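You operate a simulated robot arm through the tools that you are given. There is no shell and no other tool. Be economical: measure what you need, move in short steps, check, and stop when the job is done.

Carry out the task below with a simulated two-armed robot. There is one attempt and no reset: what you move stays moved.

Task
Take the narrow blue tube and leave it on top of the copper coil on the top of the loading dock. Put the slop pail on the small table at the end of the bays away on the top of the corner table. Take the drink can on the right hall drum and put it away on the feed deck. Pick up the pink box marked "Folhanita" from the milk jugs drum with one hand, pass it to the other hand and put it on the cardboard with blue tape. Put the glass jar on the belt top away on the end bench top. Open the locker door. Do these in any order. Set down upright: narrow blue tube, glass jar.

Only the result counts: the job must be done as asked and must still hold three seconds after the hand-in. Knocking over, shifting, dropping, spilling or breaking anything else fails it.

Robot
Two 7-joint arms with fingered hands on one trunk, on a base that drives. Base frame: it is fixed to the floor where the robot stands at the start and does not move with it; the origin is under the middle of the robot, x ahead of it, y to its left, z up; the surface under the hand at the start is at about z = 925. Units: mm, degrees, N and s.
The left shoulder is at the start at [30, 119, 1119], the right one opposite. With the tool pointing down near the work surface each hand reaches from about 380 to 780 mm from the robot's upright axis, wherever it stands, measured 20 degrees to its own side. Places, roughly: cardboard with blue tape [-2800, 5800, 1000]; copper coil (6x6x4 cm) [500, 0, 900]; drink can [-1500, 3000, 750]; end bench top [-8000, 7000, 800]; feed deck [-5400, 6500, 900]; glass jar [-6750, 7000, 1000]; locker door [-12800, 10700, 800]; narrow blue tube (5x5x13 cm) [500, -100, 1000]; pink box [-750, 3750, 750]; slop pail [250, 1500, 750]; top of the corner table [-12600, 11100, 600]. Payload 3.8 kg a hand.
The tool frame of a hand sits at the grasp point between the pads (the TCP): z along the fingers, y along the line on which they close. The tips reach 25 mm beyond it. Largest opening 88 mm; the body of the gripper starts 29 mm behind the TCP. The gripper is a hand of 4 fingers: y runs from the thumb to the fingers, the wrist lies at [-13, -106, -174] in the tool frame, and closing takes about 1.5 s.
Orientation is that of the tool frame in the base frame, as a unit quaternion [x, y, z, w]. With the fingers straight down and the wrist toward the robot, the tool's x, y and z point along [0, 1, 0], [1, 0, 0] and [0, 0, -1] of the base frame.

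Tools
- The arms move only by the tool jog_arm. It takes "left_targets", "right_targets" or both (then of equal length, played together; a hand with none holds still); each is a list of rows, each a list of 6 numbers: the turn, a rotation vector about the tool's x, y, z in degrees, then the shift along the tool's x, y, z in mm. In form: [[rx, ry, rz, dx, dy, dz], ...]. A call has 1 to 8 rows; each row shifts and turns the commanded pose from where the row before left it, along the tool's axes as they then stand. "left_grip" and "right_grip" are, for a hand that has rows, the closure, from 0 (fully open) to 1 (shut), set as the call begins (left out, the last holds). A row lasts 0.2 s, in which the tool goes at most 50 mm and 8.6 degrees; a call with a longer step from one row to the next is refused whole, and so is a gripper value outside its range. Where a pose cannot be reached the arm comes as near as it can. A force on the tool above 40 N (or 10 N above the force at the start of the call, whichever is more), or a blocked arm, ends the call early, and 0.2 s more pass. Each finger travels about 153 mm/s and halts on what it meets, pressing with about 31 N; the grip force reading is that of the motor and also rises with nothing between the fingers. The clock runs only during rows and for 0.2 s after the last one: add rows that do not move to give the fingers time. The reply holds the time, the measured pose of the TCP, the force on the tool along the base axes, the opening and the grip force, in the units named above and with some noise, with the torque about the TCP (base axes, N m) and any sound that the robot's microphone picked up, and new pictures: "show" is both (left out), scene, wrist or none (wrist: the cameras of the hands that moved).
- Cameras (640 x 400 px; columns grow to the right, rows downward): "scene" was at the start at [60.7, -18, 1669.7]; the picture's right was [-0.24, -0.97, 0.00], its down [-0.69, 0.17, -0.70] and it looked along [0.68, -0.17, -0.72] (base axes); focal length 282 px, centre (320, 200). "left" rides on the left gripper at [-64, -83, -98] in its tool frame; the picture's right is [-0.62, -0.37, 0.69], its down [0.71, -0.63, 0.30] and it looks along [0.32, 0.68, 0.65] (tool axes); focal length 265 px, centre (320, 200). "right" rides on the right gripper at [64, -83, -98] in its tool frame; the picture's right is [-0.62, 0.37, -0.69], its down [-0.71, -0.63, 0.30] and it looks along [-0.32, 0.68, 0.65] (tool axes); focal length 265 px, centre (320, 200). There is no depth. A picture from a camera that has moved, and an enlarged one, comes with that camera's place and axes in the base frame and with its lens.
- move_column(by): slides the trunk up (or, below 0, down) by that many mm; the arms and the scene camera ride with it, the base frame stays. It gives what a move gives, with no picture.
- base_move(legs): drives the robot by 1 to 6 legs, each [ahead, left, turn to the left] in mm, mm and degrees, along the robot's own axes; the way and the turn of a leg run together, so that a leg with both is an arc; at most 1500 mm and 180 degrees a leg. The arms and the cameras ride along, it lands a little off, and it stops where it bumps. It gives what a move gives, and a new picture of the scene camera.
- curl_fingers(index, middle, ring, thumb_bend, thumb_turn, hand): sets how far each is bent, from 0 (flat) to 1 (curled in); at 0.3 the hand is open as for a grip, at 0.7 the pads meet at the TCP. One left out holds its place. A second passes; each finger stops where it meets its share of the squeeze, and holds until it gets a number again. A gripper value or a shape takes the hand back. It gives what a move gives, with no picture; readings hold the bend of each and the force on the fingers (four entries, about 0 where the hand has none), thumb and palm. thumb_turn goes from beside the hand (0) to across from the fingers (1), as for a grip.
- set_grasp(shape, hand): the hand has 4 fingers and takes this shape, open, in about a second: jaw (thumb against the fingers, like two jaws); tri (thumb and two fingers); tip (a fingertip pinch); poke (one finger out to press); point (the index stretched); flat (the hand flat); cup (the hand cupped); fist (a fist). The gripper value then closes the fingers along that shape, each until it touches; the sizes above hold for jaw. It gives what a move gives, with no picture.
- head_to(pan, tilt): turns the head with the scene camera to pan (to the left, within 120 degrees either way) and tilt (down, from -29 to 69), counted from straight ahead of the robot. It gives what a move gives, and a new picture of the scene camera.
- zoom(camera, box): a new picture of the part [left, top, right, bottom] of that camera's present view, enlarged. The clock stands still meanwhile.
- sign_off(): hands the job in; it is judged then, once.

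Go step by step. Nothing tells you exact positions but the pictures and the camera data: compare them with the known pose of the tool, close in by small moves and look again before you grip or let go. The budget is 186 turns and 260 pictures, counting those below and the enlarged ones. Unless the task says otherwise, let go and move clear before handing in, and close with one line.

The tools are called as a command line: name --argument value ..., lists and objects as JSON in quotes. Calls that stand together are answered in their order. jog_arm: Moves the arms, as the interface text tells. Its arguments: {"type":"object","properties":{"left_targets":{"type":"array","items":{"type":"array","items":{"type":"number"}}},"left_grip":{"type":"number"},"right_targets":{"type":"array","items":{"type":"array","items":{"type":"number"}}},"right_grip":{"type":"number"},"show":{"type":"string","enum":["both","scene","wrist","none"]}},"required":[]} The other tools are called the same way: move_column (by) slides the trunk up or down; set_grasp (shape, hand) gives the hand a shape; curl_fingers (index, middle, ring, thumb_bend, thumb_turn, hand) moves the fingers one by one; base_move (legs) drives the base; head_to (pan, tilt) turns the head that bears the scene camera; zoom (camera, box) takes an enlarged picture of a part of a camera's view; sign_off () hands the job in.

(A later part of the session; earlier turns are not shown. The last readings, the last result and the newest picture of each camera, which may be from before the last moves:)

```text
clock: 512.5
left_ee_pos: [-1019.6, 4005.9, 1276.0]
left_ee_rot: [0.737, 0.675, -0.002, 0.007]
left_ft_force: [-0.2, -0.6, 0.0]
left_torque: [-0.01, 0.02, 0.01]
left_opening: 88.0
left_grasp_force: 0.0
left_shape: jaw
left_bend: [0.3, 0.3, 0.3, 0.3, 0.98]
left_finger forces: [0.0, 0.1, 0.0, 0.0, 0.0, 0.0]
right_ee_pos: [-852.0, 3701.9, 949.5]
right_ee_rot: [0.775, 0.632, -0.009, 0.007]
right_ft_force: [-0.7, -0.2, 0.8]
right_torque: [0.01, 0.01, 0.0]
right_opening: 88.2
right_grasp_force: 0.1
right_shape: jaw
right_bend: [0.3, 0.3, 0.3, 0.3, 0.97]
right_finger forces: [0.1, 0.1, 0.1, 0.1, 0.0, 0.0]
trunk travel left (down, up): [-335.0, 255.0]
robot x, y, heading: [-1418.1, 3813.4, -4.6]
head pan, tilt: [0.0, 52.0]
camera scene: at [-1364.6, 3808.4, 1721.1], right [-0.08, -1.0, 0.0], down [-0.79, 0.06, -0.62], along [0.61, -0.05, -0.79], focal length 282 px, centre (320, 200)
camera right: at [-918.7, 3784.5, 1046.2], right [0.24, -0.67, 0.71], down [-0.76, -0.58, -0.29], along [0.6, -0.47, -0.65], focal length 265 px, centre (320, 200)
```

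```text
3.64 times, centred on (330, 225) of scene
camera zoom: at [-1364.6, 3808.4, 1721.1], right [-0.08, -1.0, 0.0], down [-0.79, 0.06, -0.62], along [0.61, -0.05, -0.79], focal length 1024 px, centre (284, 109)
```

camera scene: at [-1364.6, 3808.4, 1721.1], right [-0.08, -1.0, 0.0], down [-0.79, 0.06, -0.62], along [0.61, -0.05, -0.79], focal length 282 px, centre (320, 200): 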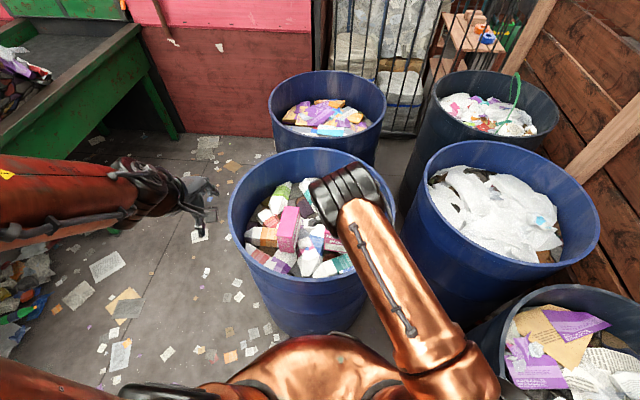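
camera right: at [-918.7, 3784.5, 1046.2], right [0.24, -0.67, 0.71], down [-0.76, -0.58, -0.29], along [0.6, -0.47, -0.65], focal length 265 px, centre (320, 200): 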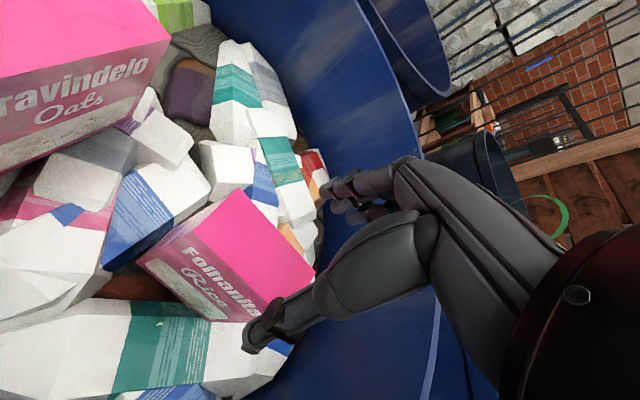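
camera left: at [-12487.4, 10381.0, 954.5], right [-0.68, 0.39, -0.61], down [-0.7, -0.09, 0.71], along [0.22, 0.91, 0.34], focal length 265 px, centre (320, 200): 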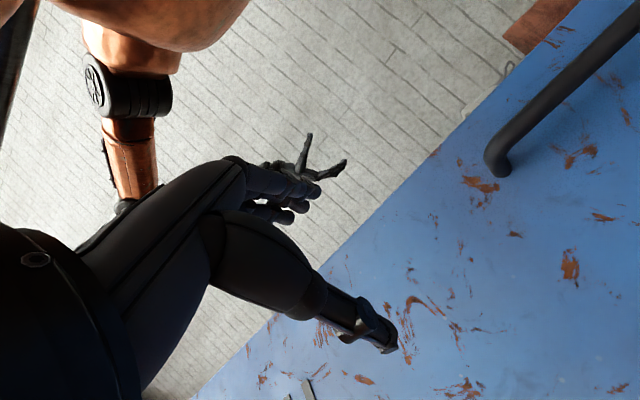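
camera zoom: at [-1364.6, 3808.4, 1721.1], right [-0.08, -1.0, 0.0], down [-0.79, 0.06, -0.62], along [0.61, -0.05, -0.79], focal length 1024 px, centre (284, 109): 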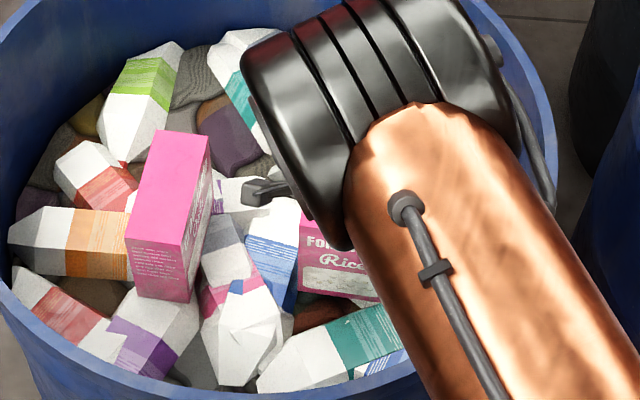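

The box top is 11 mm left of the hand's centre. I narrow the fingers somewhat to miss the neighbouring cartons, shift, and go down over its top.

jog_arm --right_targets '[[0, 0, 0, 11, 1, 0], [0, 0, 0, 0, 0, 20], [0, 0, 0, 0, 0, 20], [0, 0, 0, 0, 0, 15], [0, 0, 0, 0, 0, 0]]' --right_grip 0.15 --show "wrist"

```text
clock: 513.7
left_ee_pos: [-1018.6, 4005.2, 1276.0]
left_ee_rot: [0.737, 0.675, -0.003, 0.007]
left_ft_force: [-0.7, 0.4, 0.1]
left_torque: [-0.02, 0.0, -0.01]
left_opening: 88.0
left_grasp_force: 0.2
left_shape: jaw
left_bend: [0.3, 0.3, 0.3, 0.3, 0.98]
left_finger forces: [0.1, 0.0, 0.0, 0.1, 0.0, 0.1]
right_ee_pos: [-848.1, 3711.5, 896.2]
right_ee_rot: [0.775, 0.632, -0.01, 0.007]
right_ft_force: [0.6, -0.7, 0.6]
right_torque: [0.04, -0.01, -0.02]
right_opening: 74.9
right_grasp_force: 0.1
right_shape: jaw
right_bend: [0.28, 0.33, 0.3, 0.43, 0.98]
right_finger forces: [0.1, 0.0, 0.0, 0.0, 0.1, 0.0]
trunk travel left (down, up): [-335.0, 255.0]
robot x, y, heading: [-1420.9, 3813.7, -4.5]
head pan, tilt: [0.0, 52.0]
camera right: at [-914.8, 3793.3, 992.3], right [0.24, -0.67, 0.71], down [-0.76, -0.58, -0.29], along [0.6, -0.47, -0.65], focal length 265 px, centre (320, 200)
```

right: 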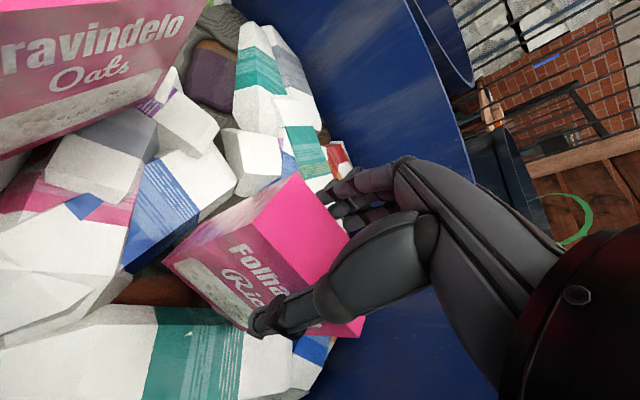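

jog_arm --right_targets '[[0, 0, 0, 0, 0, 10], [0, 0, 0, 0, 0, 10], [0, 0, 0, 0, 0, 0]]' --show "wrist"

jog_arm --right_targets '[[0, 0, 0, 0, 0, 0], [0, 0, 0, 0, 0, 0], [0, 0, 0, 0, 0, 0], [0, 0, 0, 0, 0, 0], [0, 0, 0, 0, 0, 0], [0, 0, 0, 0, 0, 0], [0, 0, 0, 0, 0, 0]]' --right_grip 1 --show "wrist"

```text
clock: 514.5
left_ee_pos: [-1018.0, 4005.8, 1277.2]
left_ee_rot: [0.738, 0.675, -0.002, 0.007]
left_ft_force: [-0.4, 0.3, -0.2]
left_torque: [0.03, 0.0, 0.01]
left_opening: 87.6
left_grasp_force: 0.0
left_shape: jaw
left_bend: [0.3, 0.3, 0.3, 0.3, 0.98]
left_finger forces: [0.0, 0.0, 0.0, 0.0, 0.0, 0.1]
right_ee_pos: [-847.5, 3710.1, 877.2]
right_ee_rot: [0.775, 0.632, -0.009, 0.006]
right_ft_force: [-0.3, 0.7, -0.5]
right_torque: [0.01, 0.02, 0.01]
right_opening: 75.1
right_grasp_force: 0.1
right_shape: jaw
right_bend: [0.28, 0.33, 0.3, 0.43, 0.98]
right_finger forces: [0.0, 0.0, 0.0, 0.0, 0.0, 0.0]
trunk travel left (down, up): [-335.0, 255.0]
robot x, y, heading: [-1419.9, 3808.2, -4.3]
head pan, tilt: [0.0, 52.0]
camera right: at [-915.7, 3792.2, 972.8], right [0.24, -0.67, 0.71], down [-0.76, -0.58, -0.29], along [0.6, -0.47, -0.65], focal length 265 px, centre (320, 200)
```

right: 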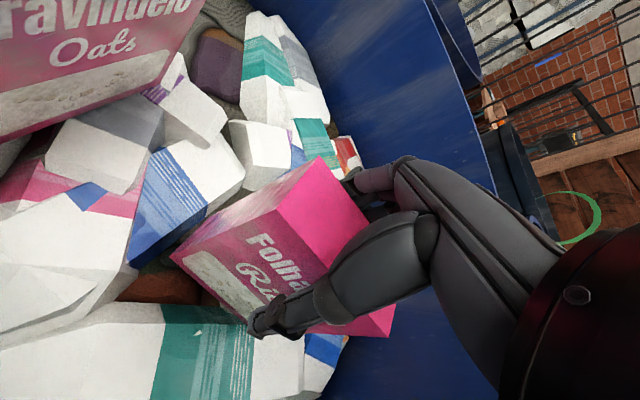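

```text
clock: 516.1
left_ee_pos: [-1017.7, 4005.7, 1275.7]
left_ee_rot: [0.738, 0.675, -0.002, 0.007]
left_ft_force: [0.0, 0.7, 0.8]
left_torque: [-0.01, 0.01, -0.04]
left_opening: 87.8
left_grasp_force: 0.0
left_shape: jaw
left_bend: [0.3, 0.3, 0.3, 0.3, 0.98]
left_finger forces: [0.0, 0.0, 0.0, 0.0, 0.1, 0.0]
right_ee_pos: [-848.6, 3710.0, 876.9]
right_ee_rot: [0.775, 0.632, -0.009, 0.006]
right_ft_force: [-0.6, 0.0, 1.0]
right_torque: [0.04, -0.01, 0.02]
right_opening: 38.7
right_grasp_force: 31.3
right_shape: jaw
right_bend: [0.74, 0.48, 0.47, 0.71, 1.0]
right_finger forces: [15.8, 8.8, 3.9, 0.1, 28.4, 0.0]
trunk travel left (down, up): [-335.0, 255.0]
robot x, y, heading: [-1419.2, 3812.6, -4.6]
head pan, tilt: [0.0, 52.0]
camera right: at [-915.7, 3792.3, 972.8], right [0.24, -0.67, 0.71], down [-0.76, -0.58, -0.29], along [0.6, -0.47, -0.65], focal length 265 px, centre (320, 200)
```

right: 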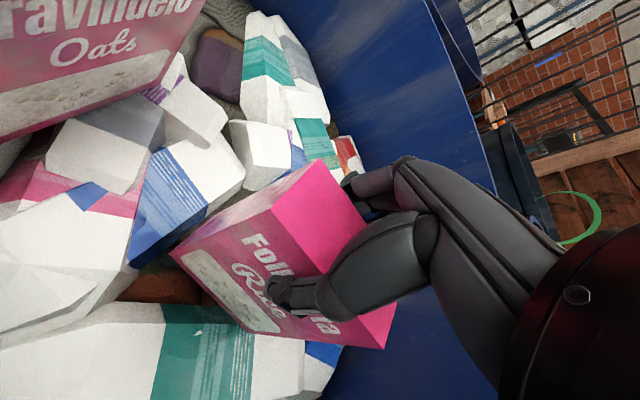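

The box is gripped. I lift it out slowly and check that only it moves.

jog_arm --right_targets '[[0, 0, 0, 0, 0, -10], [0, 0, 0, 0, 0, -20], [0, 0, 0, 0, 0, -30], [0, 0, 0, 0, 0, -40], [0, 0, 0, 0, 0, -40], [0, 0, 0, 0, 0, -30], [0, 0, 0, 0, 0, 0]]'

```text
clock: 517.7
left_ee_pos: [-1017.4, 4005.3, 1276.3]
left_ee_rot: [0.738, 0.674, -0.004, 0.006]
left_ft_force: [-0.2, -0.9, -0.6]
left_torque: [0.01, -0.06, 0.02]
left_opening: 88.0
left_grasp_force: 0.1
left_shape: jaw
left_bend: [0.3, 0.3, 0.3, 0.3, 0.98]
left_finger forces: [0.0, 0.0, 0.0, 0.0, 0.0, 0.1]
right_ee_pos: [-846.1, 3716.4, 1045.1]
right_ee_rot: [0.775, 0.632, -0.01, 0.006]
right_ft_force: [0.5, 0.6, 0.1]
right_torque: [0.02, 0.0, -0.02]
right_opening: 38.8
right_grasp_force: 31.0
right_shape: jaw
right_bend: [0.74, 0.48, 0.47, 0.71, 0.99]
right_finger forces: [15.9, 8.5, 4.0, 0.0, 28.3, 0.1]
trunk travel left (down, up): [-335.0, 255.0]
robot x, y, heading: [-1423.3, 3808.6, -4.5]
head pan, tilt: [0.0, 52.0]
camera scene: at [-1363.8, 3807.9, 1721.1], right [-0.08, -1.0, 0.0], down [-0.79, 0.06, -0.62], along [0.61, -0.05, -0.79], focal length 282 px, centre (320, 200)
camera right: at [-913.2, 3796.2, 1140.7], right [0.24, -0.67, 0.71], down [-0.76, -0.58, -0.29], along [0.6, -0.47, -0.65], focal length 265 px, centre (320, 200)
```

scene: 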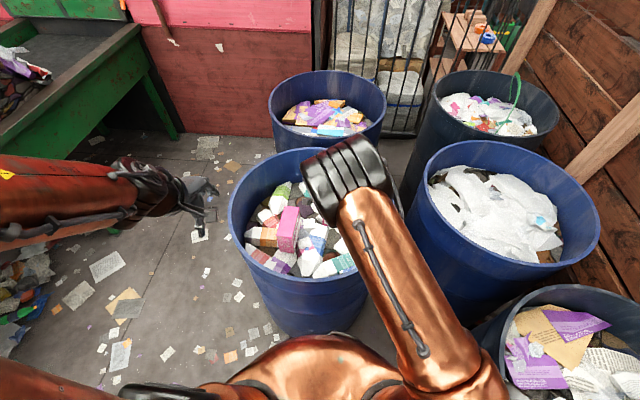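
right: 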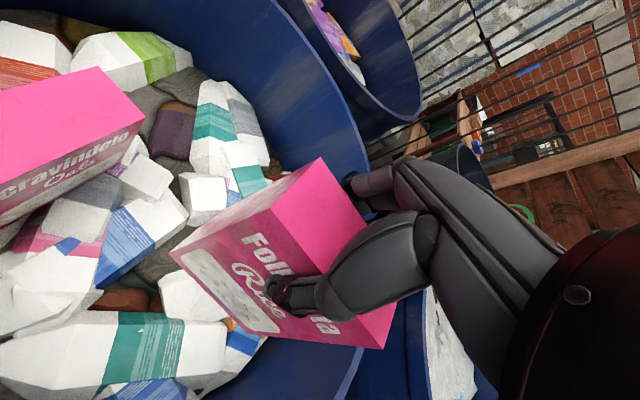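

Only the pink box came up. I raise the trunk a bit, straighten the right hand, and turn the left hand to point right, ready to take the box from its side.

move_column --by 100

jog_arm --left_targets '[[0, -8.2, 0, 0, 0, 0], [0, -8.2, 0, 0, 0, 0], [0, -8.2, 0, 0, 0, 0], [0, -8.2, 0, 0, 0, 0], [0, -8.2, 0, 0, 0, 0], [0, -8.2, 0, 0, 0, 0], [0, -8.2, 0, 0, 0, 0], [0, -8.2, 0, 0, 0, 0]]' --right_targets '[[0, 0, -7, 0, 0, 0], [0, 0, 0, 0, -10, 0], [0, 0, 0, 0, -20, 0], [0, 0, 0, 0, -20, 0], [0, 0, 0, 0, -20, 0], [0, 0, 0, 0, 0, 0], [0, 0, 0, 0, 0, 0], [0, 0, 0, 0, 0, 0]]' --show "none"

jog_arm --left_targets '[[0, -8.2, 0, 0, 0, 0], [0, -8.2, 0, 0, 0, 0], [0, -8, 0, 0, 0, 0], [0, 0, 0, 0, 0, 0]]' --show "both"

```text
clock: 519.0
left_ee_pos: [-1018.5, 4005.5, 1376.3]
left_ee_rot: [0.738, 0.675, -0.003, 0.006]
left_ft_force: [0.2, 0.0, -0.1]
left_torque: [0.0, 0.03, 0.01]
left_opening: 87.8
left_grasp_force: 0.1
left_shape: jaw
left_bend: [0.3, 0.3, 0.3, 0.3, 0.98]
left_finger forces: [0.0, 0.0, 0.0, 0.0, 0.1, 0.0]
right_ee_pos: [-845.7, 3715.5, 1144.6]
right_ee_rot: [0.775, 0.632, -0.009, 0.007]
right_ft_force: [0.5, 0.0, -0.9]
right_torque: [-0.02, -0.02, 0.0]
right_opening: 38.9
right_grasp_force: 31.2
right_shape: jaw
right_bend: [0.74, 0.48, 0.47, 0.71, 0.99]
right_finger forces: [15.9, 8.7, 3.9, 0.0, 28.4, 0.0]
trunk travel left (down, up): [-435.0, 155.0]
robot x, y, heading: [-1416.4, 3811.3, -4.5]
head pan, tilt: [0.0, 52.0]
```

```text
clock: 520.8
left_ee_pos: [-1018.7, 4005.1, 1375.6]
left_ee_rot: [0.618, 0.563, -0.403, 0.372]
left_ft_force: [-0.3, 0.8, 0.3]
left_torque: [-0.01, 0.0, 0.01]
left_opening: 87.5
left_grasp_force: 0.1
left_shape: jaw
left_bend: [0.3, 0.3, 0.3, 0.3, 0.98]
left_finger forces: [0.1, 0.0, 0.0, 0.0, 0.0, 0.0]
right_ee_pos: [-913.4, 3722.0, 1145.9]
right_ee_rot: [0.735, 0.678, -0.01, 0.005]
right_ft_force: [0.0, -0.9, -0.6]
right_torque: [0.01, 0.02, 0.01]
right_opening: 38.4
right_grasp_force: 31.4
right_shape: jaw
right_bend: [0.74, 0.49, 0.47, 0.71, 0.99]
right_finger forces: [15.9, 8.6, 3.9, 0.0, 28.4, 0.0]
trunk travel left (down, up): [-435.0, 155.0]
robot x, y, heading: [-1418.3, 3811.2, -4.4]
head pan, tilt: [0.0, 52.0]
```

```text
clock: 521.8
left_ee_pos: [-1019.0, 4005.9, 1375.8]
left_ee_rot: [-0.519, -0.472, 0.524, -0.482]
left_ft_force: [-0.5, -0.2, 0.0]
left_torque: [0.0, -0.02, -0.03]
left_opening: 87.5
left_grasp_force: 0.1
left_shape: jaw
left_bend: [0.3, 0.3, 0.3, 0.3, 0.98]
left_finger forces: [0.0, 0.1, 0.0, 0.1, 0.0, 0.0]
right_ee_pos: [-913.7, 3721.1, 1145.5]
right_ee_rot: [0.735, 0.678, -0.01, 0.006]
right_ft_force: [0.1, 0.2, 0.8]
right_torque: [0.03, -0.03, 0.03]
right_opening: 38.6
right_grasp_force: 31.5
right_shape: jaw
right_bend: [0.74, 0.49, 0.47, 0.71, 0.99]
right_finger forces: [15.9, 8.6, 4.0, 0.0, 28.4, 0.0]
trunk travel left (down, up): [-435.0, 155.0]
robot x, y, heading: [-1419.5, 3810.6, -4.3]
head pan, tilt: [0.0, 52.0]
camera scene: at [-1364.3, 3808.0, 1821.1], right [-0.08, -1.0, 0.0], down [-0.79, 0.06, -0.62], along [0.61, -0.05, -0.79], focal length 282 px, centre (320, 200)
camera left: at [-1093.6, 4112.1, 1437.6], right [-0.43, -0.65, 0.63], down [-0.65, -0.26, -0.71], along [0.62, -0.72, -0.31], focal length 265 px, centre (320, 200)
```

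scene: 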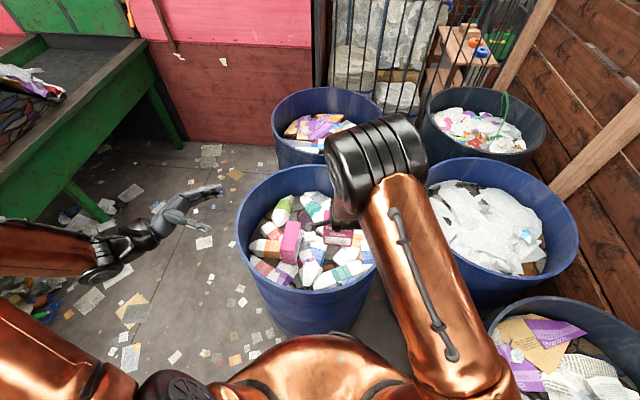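
left: 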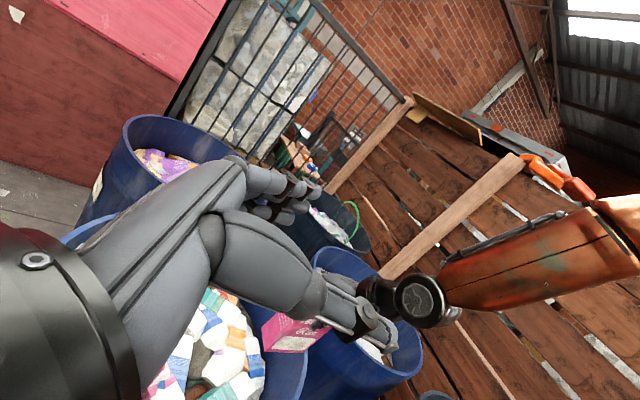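

The left hand points right as planned. I bring it down to 130 mm left of the box, level with its lower half.

jog_arm --left_targets '[[0, 0, 0, 37, 16, 10], [0, 0, 0, 37, 16, 10], [0, 0, 0, 37, 16, 10], [0, 0, 0, 37, 16, 10], [0, 0, 0, 37, 16, 10], [0, 0, 0, 37, 16, 20], [0, 0, 0, 37, 16, 25], [0, 0, 0, 37, 16, 24]]'

zoom --camera "right" --box '[0, 0, 640, 400]'

```text
clock: 523.6
left_ee_pos: [-899.2, 3872.2, 1084.4]
left_ee_rot: [-0.519, -0.473, 0.524, -0.482]
left_ft_force: [-0.6, 0.4, 0.4]
left_torque: [-0.02, 0.02, -0.01]
left_opening: 87.5
left_grasp_force: 0.1
left_shape: jaw
left_bend: [0.3, 0.3, 0.3, 0.3, 0.98]
left_finger forces: [0.1, 0.1, 0.0, 0.1, 0.0, 0.1]
right_ee_pos: [-915.0, 3721.4, 1144.9]
right_ee_rot: [0.735, 0.678, -0.009, 0.005]
right_ft_force: [0.6, -0.1, -0.4]
right_torque: [0.02, -0.02, 0.02]
right_opening: 38.7
right_grasp_force: 30.9
right_shape: jaw
right_bend: [0.74, 0.49, 0.47, 0.71, 0.99]
right_finger forces: [15.9, 8.5, 4.0, 0.0, 28.4, 0.0]
trunk travel left (down, up): [-435.0, 155.0]
robot x, y, heading: [-1423.3, 3807.7, -4.6]
head pan, tilt: [0.0, 52.0]
camera scene: at [-1363.3, 3806.9, 1821.1], right [-0.08, -1.0, 0.0], down [-0.79, 0.06, -0.61], along [0.61, -0.05, -0.79], focal length 282 px, centre (320, 200)
camera left: at [-973.2, 3978.2, 1147.2], right [-0.43, -0.65, 0.63], down [-0.65, -0.26, -0.71], along [0.62, -0.72, -0.31], focal length 265 px, centre (320, 200)
```

scene: 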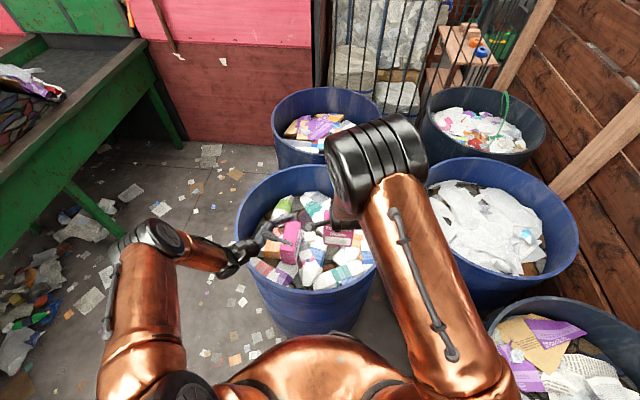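
left: 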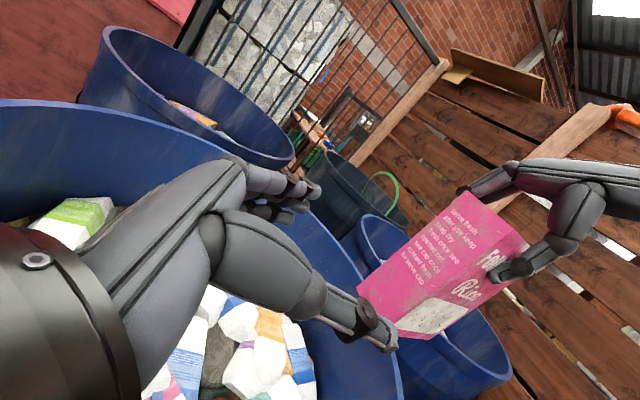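

```text
1.00 times, centred on (320, 200) of right (not enlarged: the box is as wide or as high as the picture)
camera zoom: at [-990.6, 3792.6, 1242.4], right [0.32, -0.63, 0.7], down [-0.69, -0.67, -0.29], along [0.65, -0.39, -0.65], focal length 265 px, centre (320, 200)
```

zoom: 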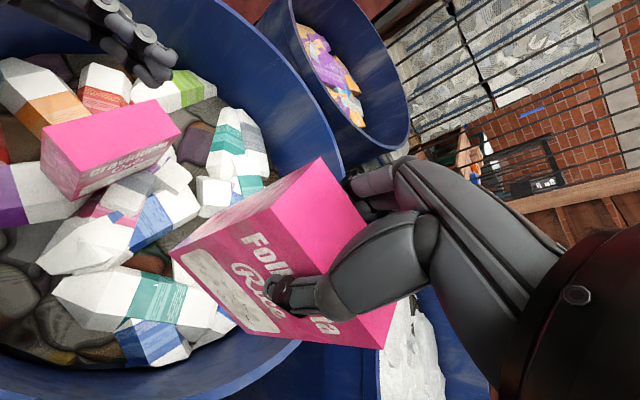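

From the left camera the box's side face spans x -942 to -895 and z 1040 to 1160. I advance the left hand so its fingers straddle the lower half, checking on the way.

jog_arm --left_targets '[[0, 0, 0, 3, -5, 25], [0, 0, 0, 3, -4, 25], [0, 0, 0, 0, 0, 30], [0, 0, 0, 0, 0, 0]]' --show "wrist"

```text
clock: 524.6
left_ee_pos: [-915.2, 3792.5, 1078.1]
left_ee_rot: [-0.519, -0.473, 0.524, -0.482]
left_ft_force: [0.3, -0.1, 0.7]
left_torque: [-0.01, 0.03, 0.02]
left_opening: 87.7
left_grasp_force: 0.0
left_shape: jaw
left_bend: [0.3, 0.3, 0.3, 0.3, 0.98]
left_finger forces: [0.0, 0.0, 0.0, 0.1, 0.0, 0.1]
right_ee_pos: [-915.1, 3722.1, 1145.2]
right_ee_rot: [0.736, 0.677, -0.009, 0.006]
right_ft_force: [0.2, -0.4, 0.1]
right_torque: [-0.02, 0.0, 0.02]
right_opening: 38.7
right_grasp_force: 31.1
right_shape: jaw
right_bend: [0.74, 0.49, 0.47, 0.71, 0.99]
right_finger forces: [16.0, 8.6, 3.9, 0.1, 28.4, 0.1]
trunk travel left (down, up): [-435.0, 155.0]
robot x, y, heading: [-1419.6, 3811.6, -4.3]
head pan, tilt: [0.0, 52.0]
camera left: at [-990.5, 3899.5, 1140.4], right [-0.43, -0.65, 0.63], down [-0.65, -0.26, -0.71], along [0.62, -0.72, -0.31], focal length 265 px, centre (320, 200)
```

left: 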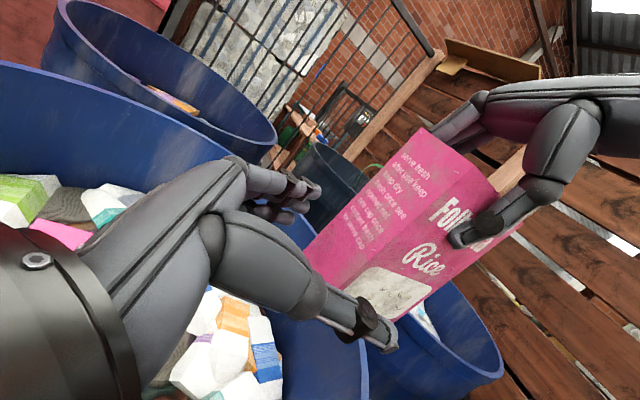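

jog_arm --left_targets '[[0, 0, 0, -4, 0, 25], [0, 0, 0, 0, 0, 20], [0, 0, 0, 0, 0, 0]]' --show "wrist"

jog_arm --left_targets '[[0, 0, 0, 0, 0, 0], [0, 0, 0, 0, 0, 0], [0, 0, 0, 0, 0, 0], [0, 0, 0, 0, 0, 0], [0, 0, 0, 0, 0, 0], [0, 0, 0, 0, 0, 0], [0, 0, 0, 0, 0, 0]]' --left_grip 1 --show "wrist"

```text
clock: 525.4
left_ee_pos: [-919.8, 3748.0, 1083.1]
left_ee_rot: [-0.52, -0.474, 0.523, -0.481]
left_ft_force: [0.4, 0.9, 0.1]
left_torque: [-0.06, 0.0, 0.01]
left_opening: 87.6
left_grasp_force: 0.2
left_shape: jaw
left_bend: [0.3, 0.3, 0.3, 0.3, 0.98]
left_finger forces: [0.7, 0.0, 0.0, 0.0, 0.1, 0.0]
right_ee_pos: [-916.2, 3721.6, 1146.3]
right_ee_rot: [0.735, 0.678, -0.01, 0.006]
right_ft_force: [-1.7, -0.8, 0.5]
right_torque: [-0.03, 0.03, 0.01]
right_opening: 38.8
right_grasp_force: 31.5
right_shape: jaw
right_bend: [0.74, 0.49, 0.47, 0.71, 0.99]
right_finger forces: [15.8, 8.6, 4.0, 0.0, 28.8, 0.0]
trunk travel left (down, up): [-435.0, 155.0]
robot x, y, heading: [-1422.9, 3810.8, -4.5]
head pan, tilt: [0.0, 52.0]
camera left: at [-995.3, 3855.1, 1145.0], right [-0.43, -0.65, 0.63], down [-0.65, -0.26, -0.71], along [0.62, -0.72, -0.31], focal length 265 px, centre (320, 200)
```

left: 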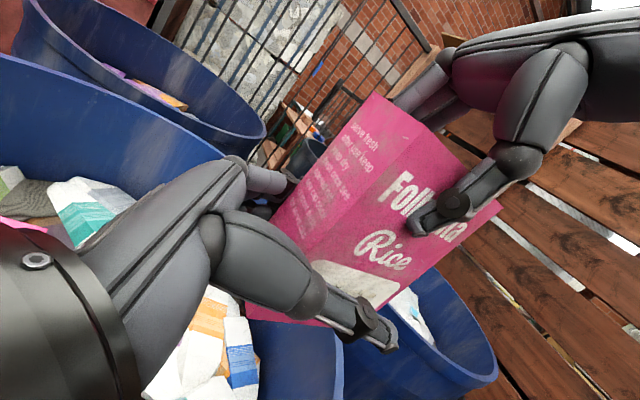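

```text
clock: 527.0
left_ee_pos: [-920.6, 3747.9, 1083.8]
left_ee_rot: [-0.521, -0.473, 0.523, -0.482]
left_ft_force: [0.9, -0.8, 0.1]
left_torque: [0.01, -0.05, -0.09]
left_opening: 43.7
left_grasp_force: 31.3
left_shape: jaw
left_bend: [0.38, 0.4, 0.36, 0.74, 1.0]
left_finger forces: [19.3, 8.8, 3.2, 0.0, 29.1, 0.1]
right_ee_pos: [-914.7, 3721.2, 1145.9]
right_ee_rot: [0.736, 0.677, -0.01, 0.006]
right_ft_force: [-1.1, 0.9, -1.4]
right_torque: [0.04, 0.11, 0.18]
right_opening: 38.7
right_grasp_force: 31.1
right_shape: jaw
right_bend: [0.74, 0.48, 0.46, 0.71, 1.0]
right_finger forces: [15.3, 10.2, 4.7, 0.0, 31.7, 0.0]
trunk travel left (down, up): [-435.0, 155.0]
robot x, y, heading: [-1421.2, 3811.1, -4.4]
head pan, tilt: [0.0, 52.0]
camera left: at [-995.3, 3855.0, 1145.1], right [-0.43, -0.65, 0.63], down [-0.65, -0.26, -0.71], along [0.62, -0.72, -0.31], focal length 265 px, centre (320, 200)
```

left: 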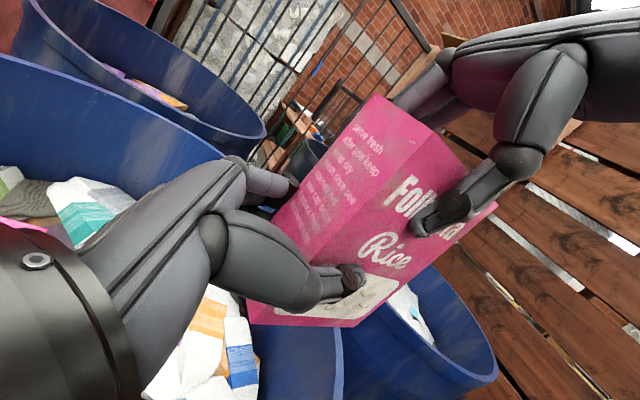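

The left hand holds the box securely. The right hand now lets go and moves up and away.

jog_arm --right_targets '[[0, 0, 0, 0, 0, 0], [0, 0, 0, 0, 0, 0], [0, 0, 0, 0, 0, 0], [0, 0, 0, 0, 0, 0], [0, 0, 0, 0, 0, 0]]' --right_grip 0 --show "none"

jog_arm --right_targets '[[0, 0, 0, 0, 0, -15], [0, 0, 0, 0, 0, -30], [0, 0, 0, 0, 0, -40], [0, 0, 0, 0, 0, -40], [0, 0, 0, -40, 0, 0], [0, 0, 0, -40, 0, 0], [0, 0, 0, -40, -20, 0], [0, 0, 0, -40, -20, 0]]' --show "scene"

zoom --camera "left" --box '[0, 0, 640, 400]'

```text
clock: 528.2
left_ee_pos: [-921.6, 3747.6, 1083.7]
left_ee_rot: [-0.52, -0.473, 0.523, -0.483]
left_ft_force: [0.3, 1.0, 0.1]
left_torque: [0.03, 0.0, 0.02]
left_opening: 43.0
left_grasp_force: 31.0
left_shape: jaw
left_bend: [0.38, 0.4, 0.36, 0.74, 1.0]
left_finger forces: [18.6, 9.2, 2.7, 0.1, 29.7, 0.0]
right_ee_pos: [-915.1, 3721.9, 1146.4]
right_ee_rot: [0.736, 0.677, -0.01, 0.006]
right_ft_force: [0.5, -0.4, -0.1]
right_torque: [0.02, -0.02, -0.01]
right_opening: 87.5
right_grasp_force: 0.1
right_shape: jaw
right_bend: [0.3, 0.3, 0.3, 0.3, 0.98]
right_finger forces: [0.0, 0.0, 0.0, 0.1, 0.1, 0.1]
trunk travel left (down, up): [-435.0, 155.0]
robot x, y, heading: [-1424.2, 3809.6, -4.4]
head pan, tilt: [0.0, 52.0]
```

```text
clock: 530.0
left_ee_pos: [-921.5, 3747.5, 1083.2]
left_ee_rot: [-0.521, -0.473, 0.523, -0.482]
left_ft_force: [-0.7, 0.4, 0.5]
left_torque: [0.04, 0.02, 0.01]
left_opening: 42.8
left_grasp_force: 30.4
left_shape: jaw
left_bend: [0.38, 0.4, 0.36, 0.74, 1.0]
left_finger forces: [18.4, 9.4, 2.7, 0.1, 29.6, 0.0]
right_ee_pos: [-969.7, 3563.6, 1273.1]
right_ee_rot: [0.736, 0.677, -0.009, 0.006]
right_ft_force: [-0.2, -0.5, 0.1]
right_torque: [0.03, 0.01, 0.01]
right_opening: 87.6
right_grasp_force: 0.1
right_shape: jaw
right_bend: [0.3, 0.3, 0.3, 0.3, 0.98]
right_finger forces: [0.1, 0.1, 0.0, 0.1, 0.0, 0.0]
trunk travel left (down, up): [-435.0, 155.0]
robot x, y, heading: [-1422.8, 3810.9, -4.3]
head pan, tilt: [0.0, 52.0]
camera scene: at [-1364.8, 3804.8, 1821.1], right [-0.08, -1.0, 0.0], down [-0.79, 0.06, -0.62], along [0.61, -0.05, -0.79], focal length 282 px, centre (320, 200)
```

scene: 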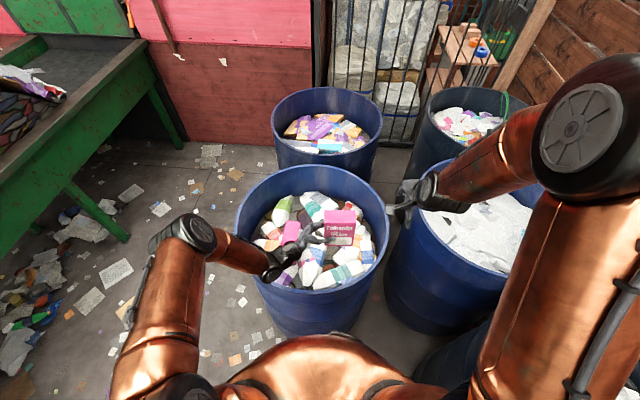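

```text
1.00 times, centred on (320, 200) of left (not enlarged: the box is as wide or as high as the picture)
camera zoom: at [-995.8, 3853.1, 1145.3], right [-0.43, -0.65, 0.63], down [-0.65, -0.26, -0.72], along [0.62, -0.72, -0.31], focal length 265 px, centre (320, 200)
```

zoom: 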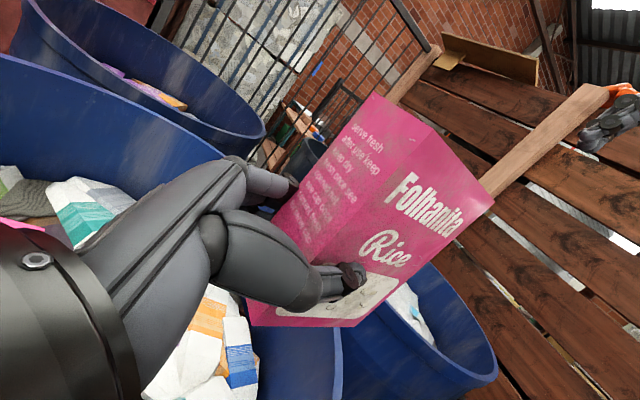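

Handover done; the left hand alone holds the box. I back out to the lane by the belt, reverse along it to the cardboard and turn to face the belt.

move_column --by 150

base_move --legs '[[-230, 1134, 0], [-1300, 0, 0], [0, 0, 90]]'

head_to --pan 0 --tilt 40

```text
clock: 531.8
left_ee_pos: [-921.6, 3749.1, 1232.8]
left_ee_rot: [-0.52, -0.473, 0.524, -0.482]
left_ft_force: [-0.9, 0.5, 0.6]
left_torque: [-0.02, 0.01, -0.01]
left_opening: 42.8
left_grasp_force: 31.4
left_shape: jaw
left_bend: [0.38, 0.4, 0.36, 0.74, 1.0]
left_finger forces: [18.5, 9.4, 2.6, 0.0, 29.6, 0.0]
right_ee_pos: [-968.2, 3565.3, 1422.9]
right_ee_rot: [0.735, 0.678, -0.01, 0.006]
right_ft_force: [-0.4, 0.3, 0.8]
right_torque: [0.04, -0.01, 0.0]
right_opening: 87.6
right_grasp_force: 0.1
right_shape: jaw
right_bend: [0.3, 0.3, 0.3, 0.3, 0.98]
right_finger forces: [0.0, 0.1, 0.0, 0.1, 0.1, 0.0]
trunk travel left (down, up): [-585.0, 5.0]
robot x, y, heading: [-1422.5, 3809.9, -4.5]
head pan, tilt: [0.0, 52.0]
```

```text
clock: 547.6
left_ee_pos: [-2794.3, 5568.4, 1232.0]
left_ee_rot: [0.043, 0.702, -0.04, 0.71]
left_ft_force: [-1.4, 0.1, 0.3]
left_torque: [0.04, 0.03, 0.01]
left_opening: 42.7
left_grasp_force: 31.0
left_shape: jaw
left_bend: [0.38, 0.4, 0.36, 0.74, 1.0]
left_finger forces: [17.6, 9.0, 2.2, 0.0, 28.4, 0.0]
right_ee_pos: [-2613.5, 5514.5, 1423.3]
right_ee_rot: [0.057, 0.998, -0.003, 0.01]
right_ft_force: [0.1, -0.2, 0.2]
right_torque: [-0.01, 0.02, -0.03]
right_opening: 87.9
right_grasp_force: 0.1
right_shape: jaw
right_bend: [0.3, 0.3, 0.3, 0.3, 0.98]
right_finger forces: [0.0, 0.1, 0.1, 0.0, 0.0, 0.1]
trunk travel left (down, up): [-585.0, 5.0]
robot x, y, heading: [-2869.2, 5068.6, 83.9]
head pan, tilt: [0.0, 52.0]
camera scene: at [-2863.9, 5126.2, 1971.1], right [0.99, -0.11, 0.0], down [-0.09, -0.78, -0.62], along [0.07, 0.61, -0.79], focal length 282 px, centre (320, 200)
```

scene: 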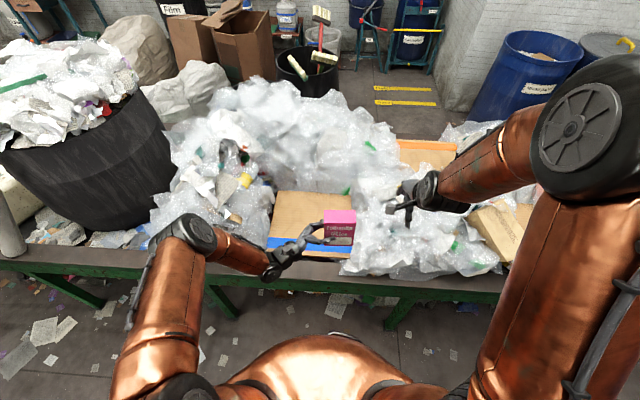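

```text
clock: 548.4
left_ee_pos: [-2793.7, 5567.5, 1231.6]
left_ee_rot: [0.044, 0.701, -0.041, 0.71]
left_ft_force: [0.2, 0.1, -0.9]
left_torque: [0.01, 0.02, -0.01]
left_opening: 42.9
left_grasp_force: 30.8
left_shape: jaw
left_bend: [0.38, 0.4, 0.36, 0.74, 1.0]
left_finger forces: [17.5, 9.0, 2.3, 0.0, 28.4, 0.0]
right_ee_pos: [-2613.0, 5513.8, 1423.8]
right_ee_rot: [0.056, 0.998, -0.004, 0.011]
right_ft_force: [-0.2, 0.0, -0.5]
right_torque: [0.02, 0.0, -0.01]
right_opening: 87.8
right_grasp_force: 0.0
right_shape: jaw
right_bend: [0.3, 0.3, 0.3, 0.3, 0.98]
right_finger forces: [0.0, 0.0, 0.1, 0.0, 0.0, 0.0]
trunk travel left (down, up): [-585.0, 5.0]
robot x, y, heading: [-2870.6, 5068.0, 83.5]
head pan, tilt: [0.0, 40.0]
camera scene: at [-2863.1, 5136.0, 1987.9], right [0.99, -0.11, 0.0], down [-0.07, -0.64, -0.77], along [0.08, 0.76, -0.64], focal length 282 px, centre (320, 200)
```

scene: 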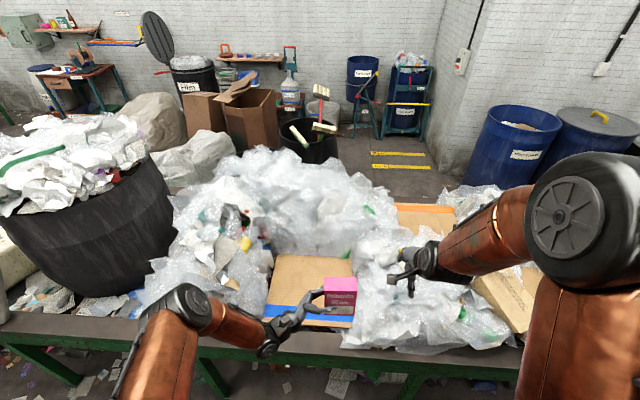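

The cardboard with the blue tape is right in front, among the film. I zoom in to measure it.

zoom --camera "scene" --box '[230, 230, 400, 350]'

zoom --camera "left" --box '[0, 0, 640, 400]'

zoom --camera "right" --box '[0, 0, 640, 400]'

```text
3.33 times, centred on (315, 290) of scene
camera zoom: at [-2863.1, 5136.0, 1987.9], right [0.99, -0.11, 0.0], down [-0.07, -0.64, -0.77], along [0.08, 0.76, -0.64], focal length 938 px, centre (337, -100)
```

zoom: 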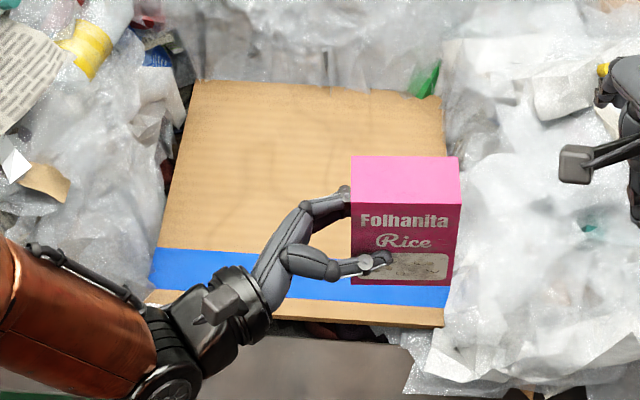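

```text
1.00 times, centred on (320, 200) of left (not enlarged: the box is as wide or as high as the picture)
camera zoom: at [-2902.9, 5497.0, 1295.0], right [0.64, -0.45, 0.63], down [0.24, -0.66, -0.71], along [0.74, 0.6, -0.31], focal length 265 px, centre (320, 200)
```

zoom: 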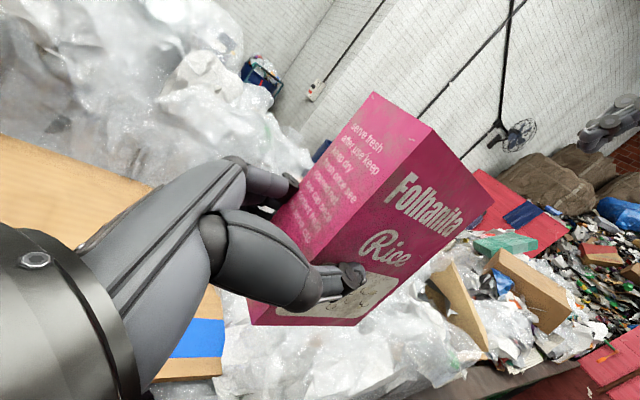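

```text
1.00 times, centred on (320, 200) of right (not enlarged: the box is as wide or as high as the picture)
camera zoom: at [-2687.7, 5438.8, 1519.6], right [0.64, 0.3, 0.7], down [0.65, -0.71, -0.29], along [0.41, 0.64, -0.65], focal length 265 px, centre (320, 200)
```

zoom: 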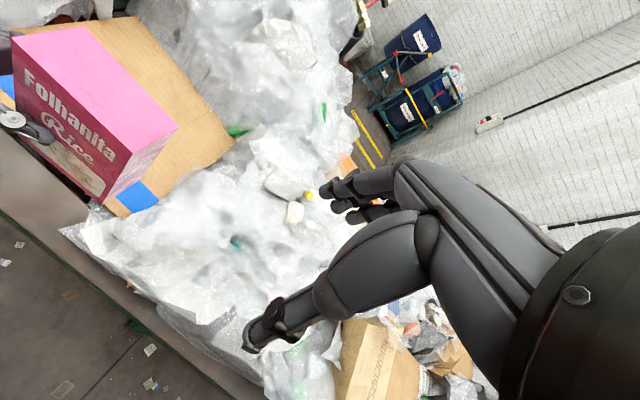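

The cardboard is about 310 mm square at z about 1000, centred near [-2833, 5775]. I move the box 176 mm forward over its right half, then lower the trunk and look.

jog_arm --left_targets '[[0, 0, 0, 0, 44, -2], [0, 0, 0, 0, 44, -2], [0, 0, 0, 0, 44, -2], [0, 0, 0, 0, 44, 0], [0, 0, 0, 0, 0, 0]]' --show "none"

move_column --by -120

zoom --camera "scene" --box '[220, 140, 420, 290]'

zoom --camera "left" --box '[0, 0, 640, 400]'

zoom --camera "right" --box '[0, 0, 320, 260]'

```text
clock: 549.6
left_ee_pos: [-2782.9, 5708.3, 1235.8]
left_ee_rot: [0.044, 0.702, -0.041, 0.71]
left_ft_force: [0.6, 0.3, -0.5]
left_torque: [0.0, 0.02, 0.01]
left_opening: 42.8
left_grasp_force: 31.2
left_shape: jaw
left_bend: [0.39, 0.4, 0.36, 0.74, 1.0]
left_finger forces: [17.7, 9.0, 2.3, 0.0, 28.2, 0.1]
left hand out of reach, approached as far as the arm can: row 4
right_ee_pos: [-2614.5, 5514.0, 1423.4]
right_ee_rot: [0.057, 0.998, -0.003, 0.011]
right_ft_force: [-0.2, 0.1, 0.2]
right_torque: [0.02, 0.01, -0.02]
right_opening: 87.7
right_grasp_force: 0.1
right_shape: jaw
right_bend: [0.3, 0.3, 0.3, 0.3, 0.98]
right_finger forces: [0.1, 0.0, 0.0, 0.0, 0.0, 0.0]
trunk travel left (down, up): [-585.0, 5.0]
robot x, y, heading: [-2872.4, 5068.0, 83.7]
head pan, tilt: [0.0, 40.0]
```

```text
clock: 551.1
left_ee_pos: [-2782.2, 5707.3, 1117.5]
left_ee_rot: [0.044, 0.701, -0.041, 0.71]
left_ft_force: [-0.7, 0.0, 0.0]
left_torque: [-0.01, 0.01, 0.01]
left_opening: 42.8
left_grasp_force: 31.3
left_shape: jaw
left_bend: [0.39, 0.4, 0.36, 0.74, 1.0]
left_finger forces: [17.8, 9.0, 2.4, 0.0, 28.3, 0.0]
right_ee_pos: [-2612.9, 5514.7, 1302.3]
right_ee_rot: [0.057, 0.998, -0.003, 0.012]
right_ft_force: [0.1, 0.6, 0.2]
right_torque: [0.01, -0.02, -0.02]
right_opening: 87.6
right_grasp_force: 0.1
right_shape: jaw
right_bend: [0.3, 0.3, 0.3, 0.3, 0.98]
right_finger forces: [0.0, 0.1, 0.0, 0.1, 0.1, 0.0]
trunk travel left (down, up): [-465.0, 125.0]
robot x, y, heading: [-2871.9, 5067.3, 83.8]
head pan, tilt: [0.0, 40.0]
```

```text
2.67 times, centred on (320, 215) of scene
camera zoom: at [-2863.0, 5135.8, 1868.1], right [0.99, -0.11, 0.0], down [-0.07, -0.64, -0.77], along [0.08, 0.76, -0.64], focal length 751 px, centre (320, 160)
```

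zoom: 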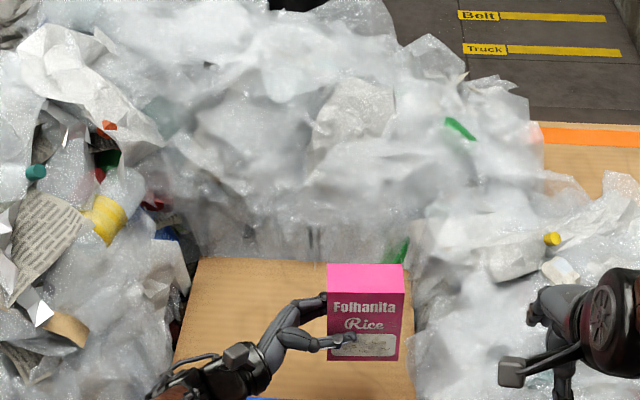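

```text
1.00 times, centred on (320, 200) of left (not enlarged: the box is as wide or as high as the picture)
camera zoom: at [-2891.0, 5637.1, 1178.9], right [0.64, -0.45, 0.63], down [0.24, -0.66, -0.71], along [0.74, 0.6, -0.31], focal length 265 px, centre (320, 200)
```

zoom: 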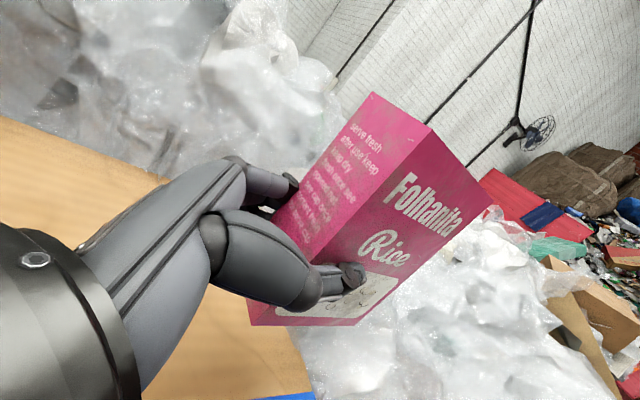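

```text
1.54 times, centred on (160, 130) of right
camera zoom: at [-2687.6, 5438.7, 1399.8], right [0.64, 0.3, 0.7], down [0.64, -0.71, -0.29], along [0.41, 0.64, -0.65], focal length 408 px, centre (566, 308)
```

zoom: 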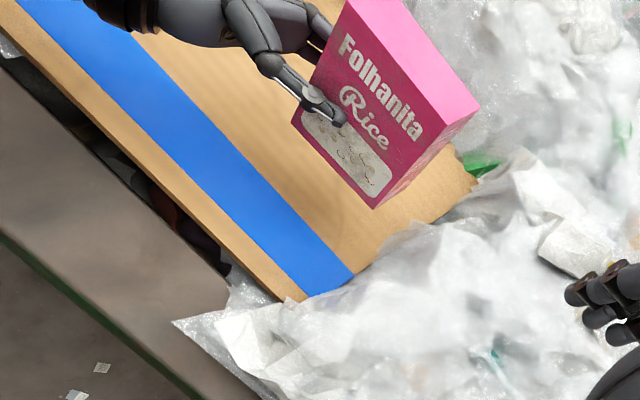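

The box hangs over the cardboard. I shift it 30 mm left for margin, lower 45 mm and look again.

jog_arm --left_targets '[[0, 0, 0, 0, 0, -15], [0, 0, 0, 0, 0, -15], [0, 0, 0, 0, 0, 0]]' --show "none"

move_column --by -45

zoom --camera "right" --box '[0, 0, 320, 260]'

zoom --camera "scene" --box '[220, 160, 420, 310]'

```text
clock: 551.9
left_ee_pos: [-2810.6, 5712.7, 1115.4]
left_ee_rot: [0.044, 0.701, -0.04, 0.711]
left_ft_force: [-0.2, -1.0, -0.7]
left_torque: [-0.01, 0.0, -0.02]
left_opening: 42.9
left_grasp_force: 30.8
left_shape: jaw
left_bend: [0.39, 0.4, 0.36, 0.74, 1.0]
left_finger forces: [17.6, 9.0, 2.3, 0.1, 28.3, 0.1]
right_ee_pos: [-2613.5, 5515.0, 1302.4]
right_ee_rot: [0.056, 0.998, -0.004, 0.011]
right_ft_force: [0.1, -0.7, 0.0]
right_torque: [0.0, -0.03, 0.0]
right_opening: 87.6
right_grasp_force: 0.0
right_shape: jaw
right_bend: [0.3, 0.3, 0.3, 0.3, 0.98]
right_finger forces: [0.0, 0.0, 0.1, 0.0, 0.1, 0.1]
trunk travel left (down, up): [-465.0, 125.0]
robot x, y, heading: [-2871.4, 5066.4, 83.6]
head pan, tilt: [0.0, 40.0]
```

```text
clock: 552.7
left_ee_pos: [-2811.1, 5711.9, 1070.6]
left_ee_rot: [0.044, 0.701, -0.041, 0.711]
left_ft_force: [0.0, 0.0, 0.4]
left_torque: [-0.03, 0.02, 0.0]
left_opening: 42.6
left_grasp_force: 31.2
left_shape: jaw
left_bend: [0.39, 0.4, 0.36, 0.74, 1.0]
left_finger forces: [17.8, 8.9, 2.3, 0.0, 28.4, 0.0]
right_ee_pos: [-2613.8, 5514.5, 1258.2]
right_ee_rot: [0.057, 0.998, -0.003, 0.011]
right_ft_force: [-0.1, -0.2, -0.2]
right_torque: [-0.03, 0.02, 0.02]
right_opening: 87.6
right_grasp_force: 0.1
right_shape: jaw
right_bend: [0.3, 0.3, 0.3, 0.3, 0.98]
right_finger forces: [0.0, 0.0, 0.0, 0.1, 0.0, 0.0]
trunk travel left (down, up): [-420.0, 170.0]
robot x, y, heading: [-2872.5, 5067.5, 83.7]
head pan, tilt: [0.0, 40.0]
```

```text
1.54 times, centred on (160, 130) of right
camera zoom: at [-2687.7, 5438.5, 1354.8], right [0.64, 0.3, 0.7], down [0.65, -0.71, -0.29], along [0.41, 0.64, -0.65], focal length 408 px, centre (566, 308)
```

zoom: 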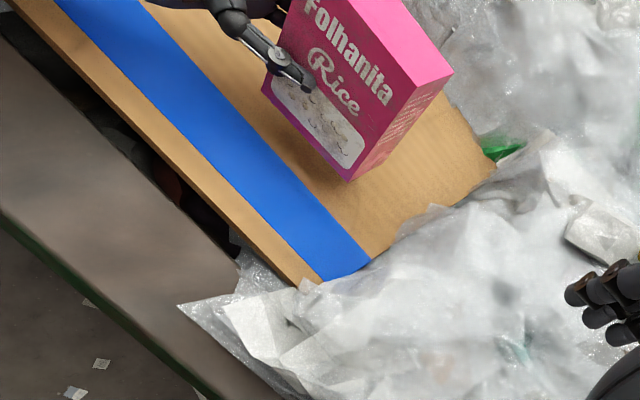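

```text
2.67 times, centred on (320, 235) of scene
camera zoom: at [-2863.1, 5135.7, 1823.0], right [0.99, -0.11, 0.0], down [-0.07, -0.64, -0.77], along [0.08, 0.76, -0.64], focal length 751 px, centre (320, 107)
```

zoom: 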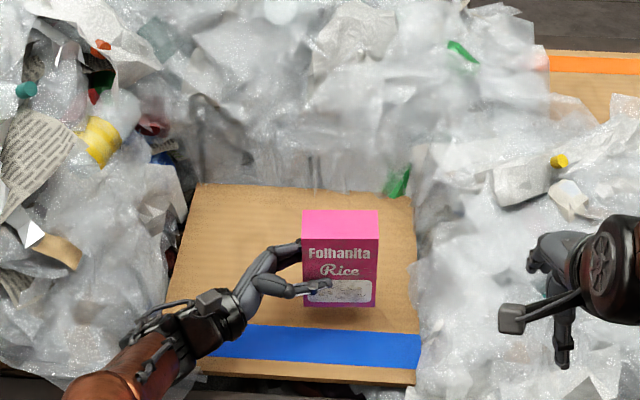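

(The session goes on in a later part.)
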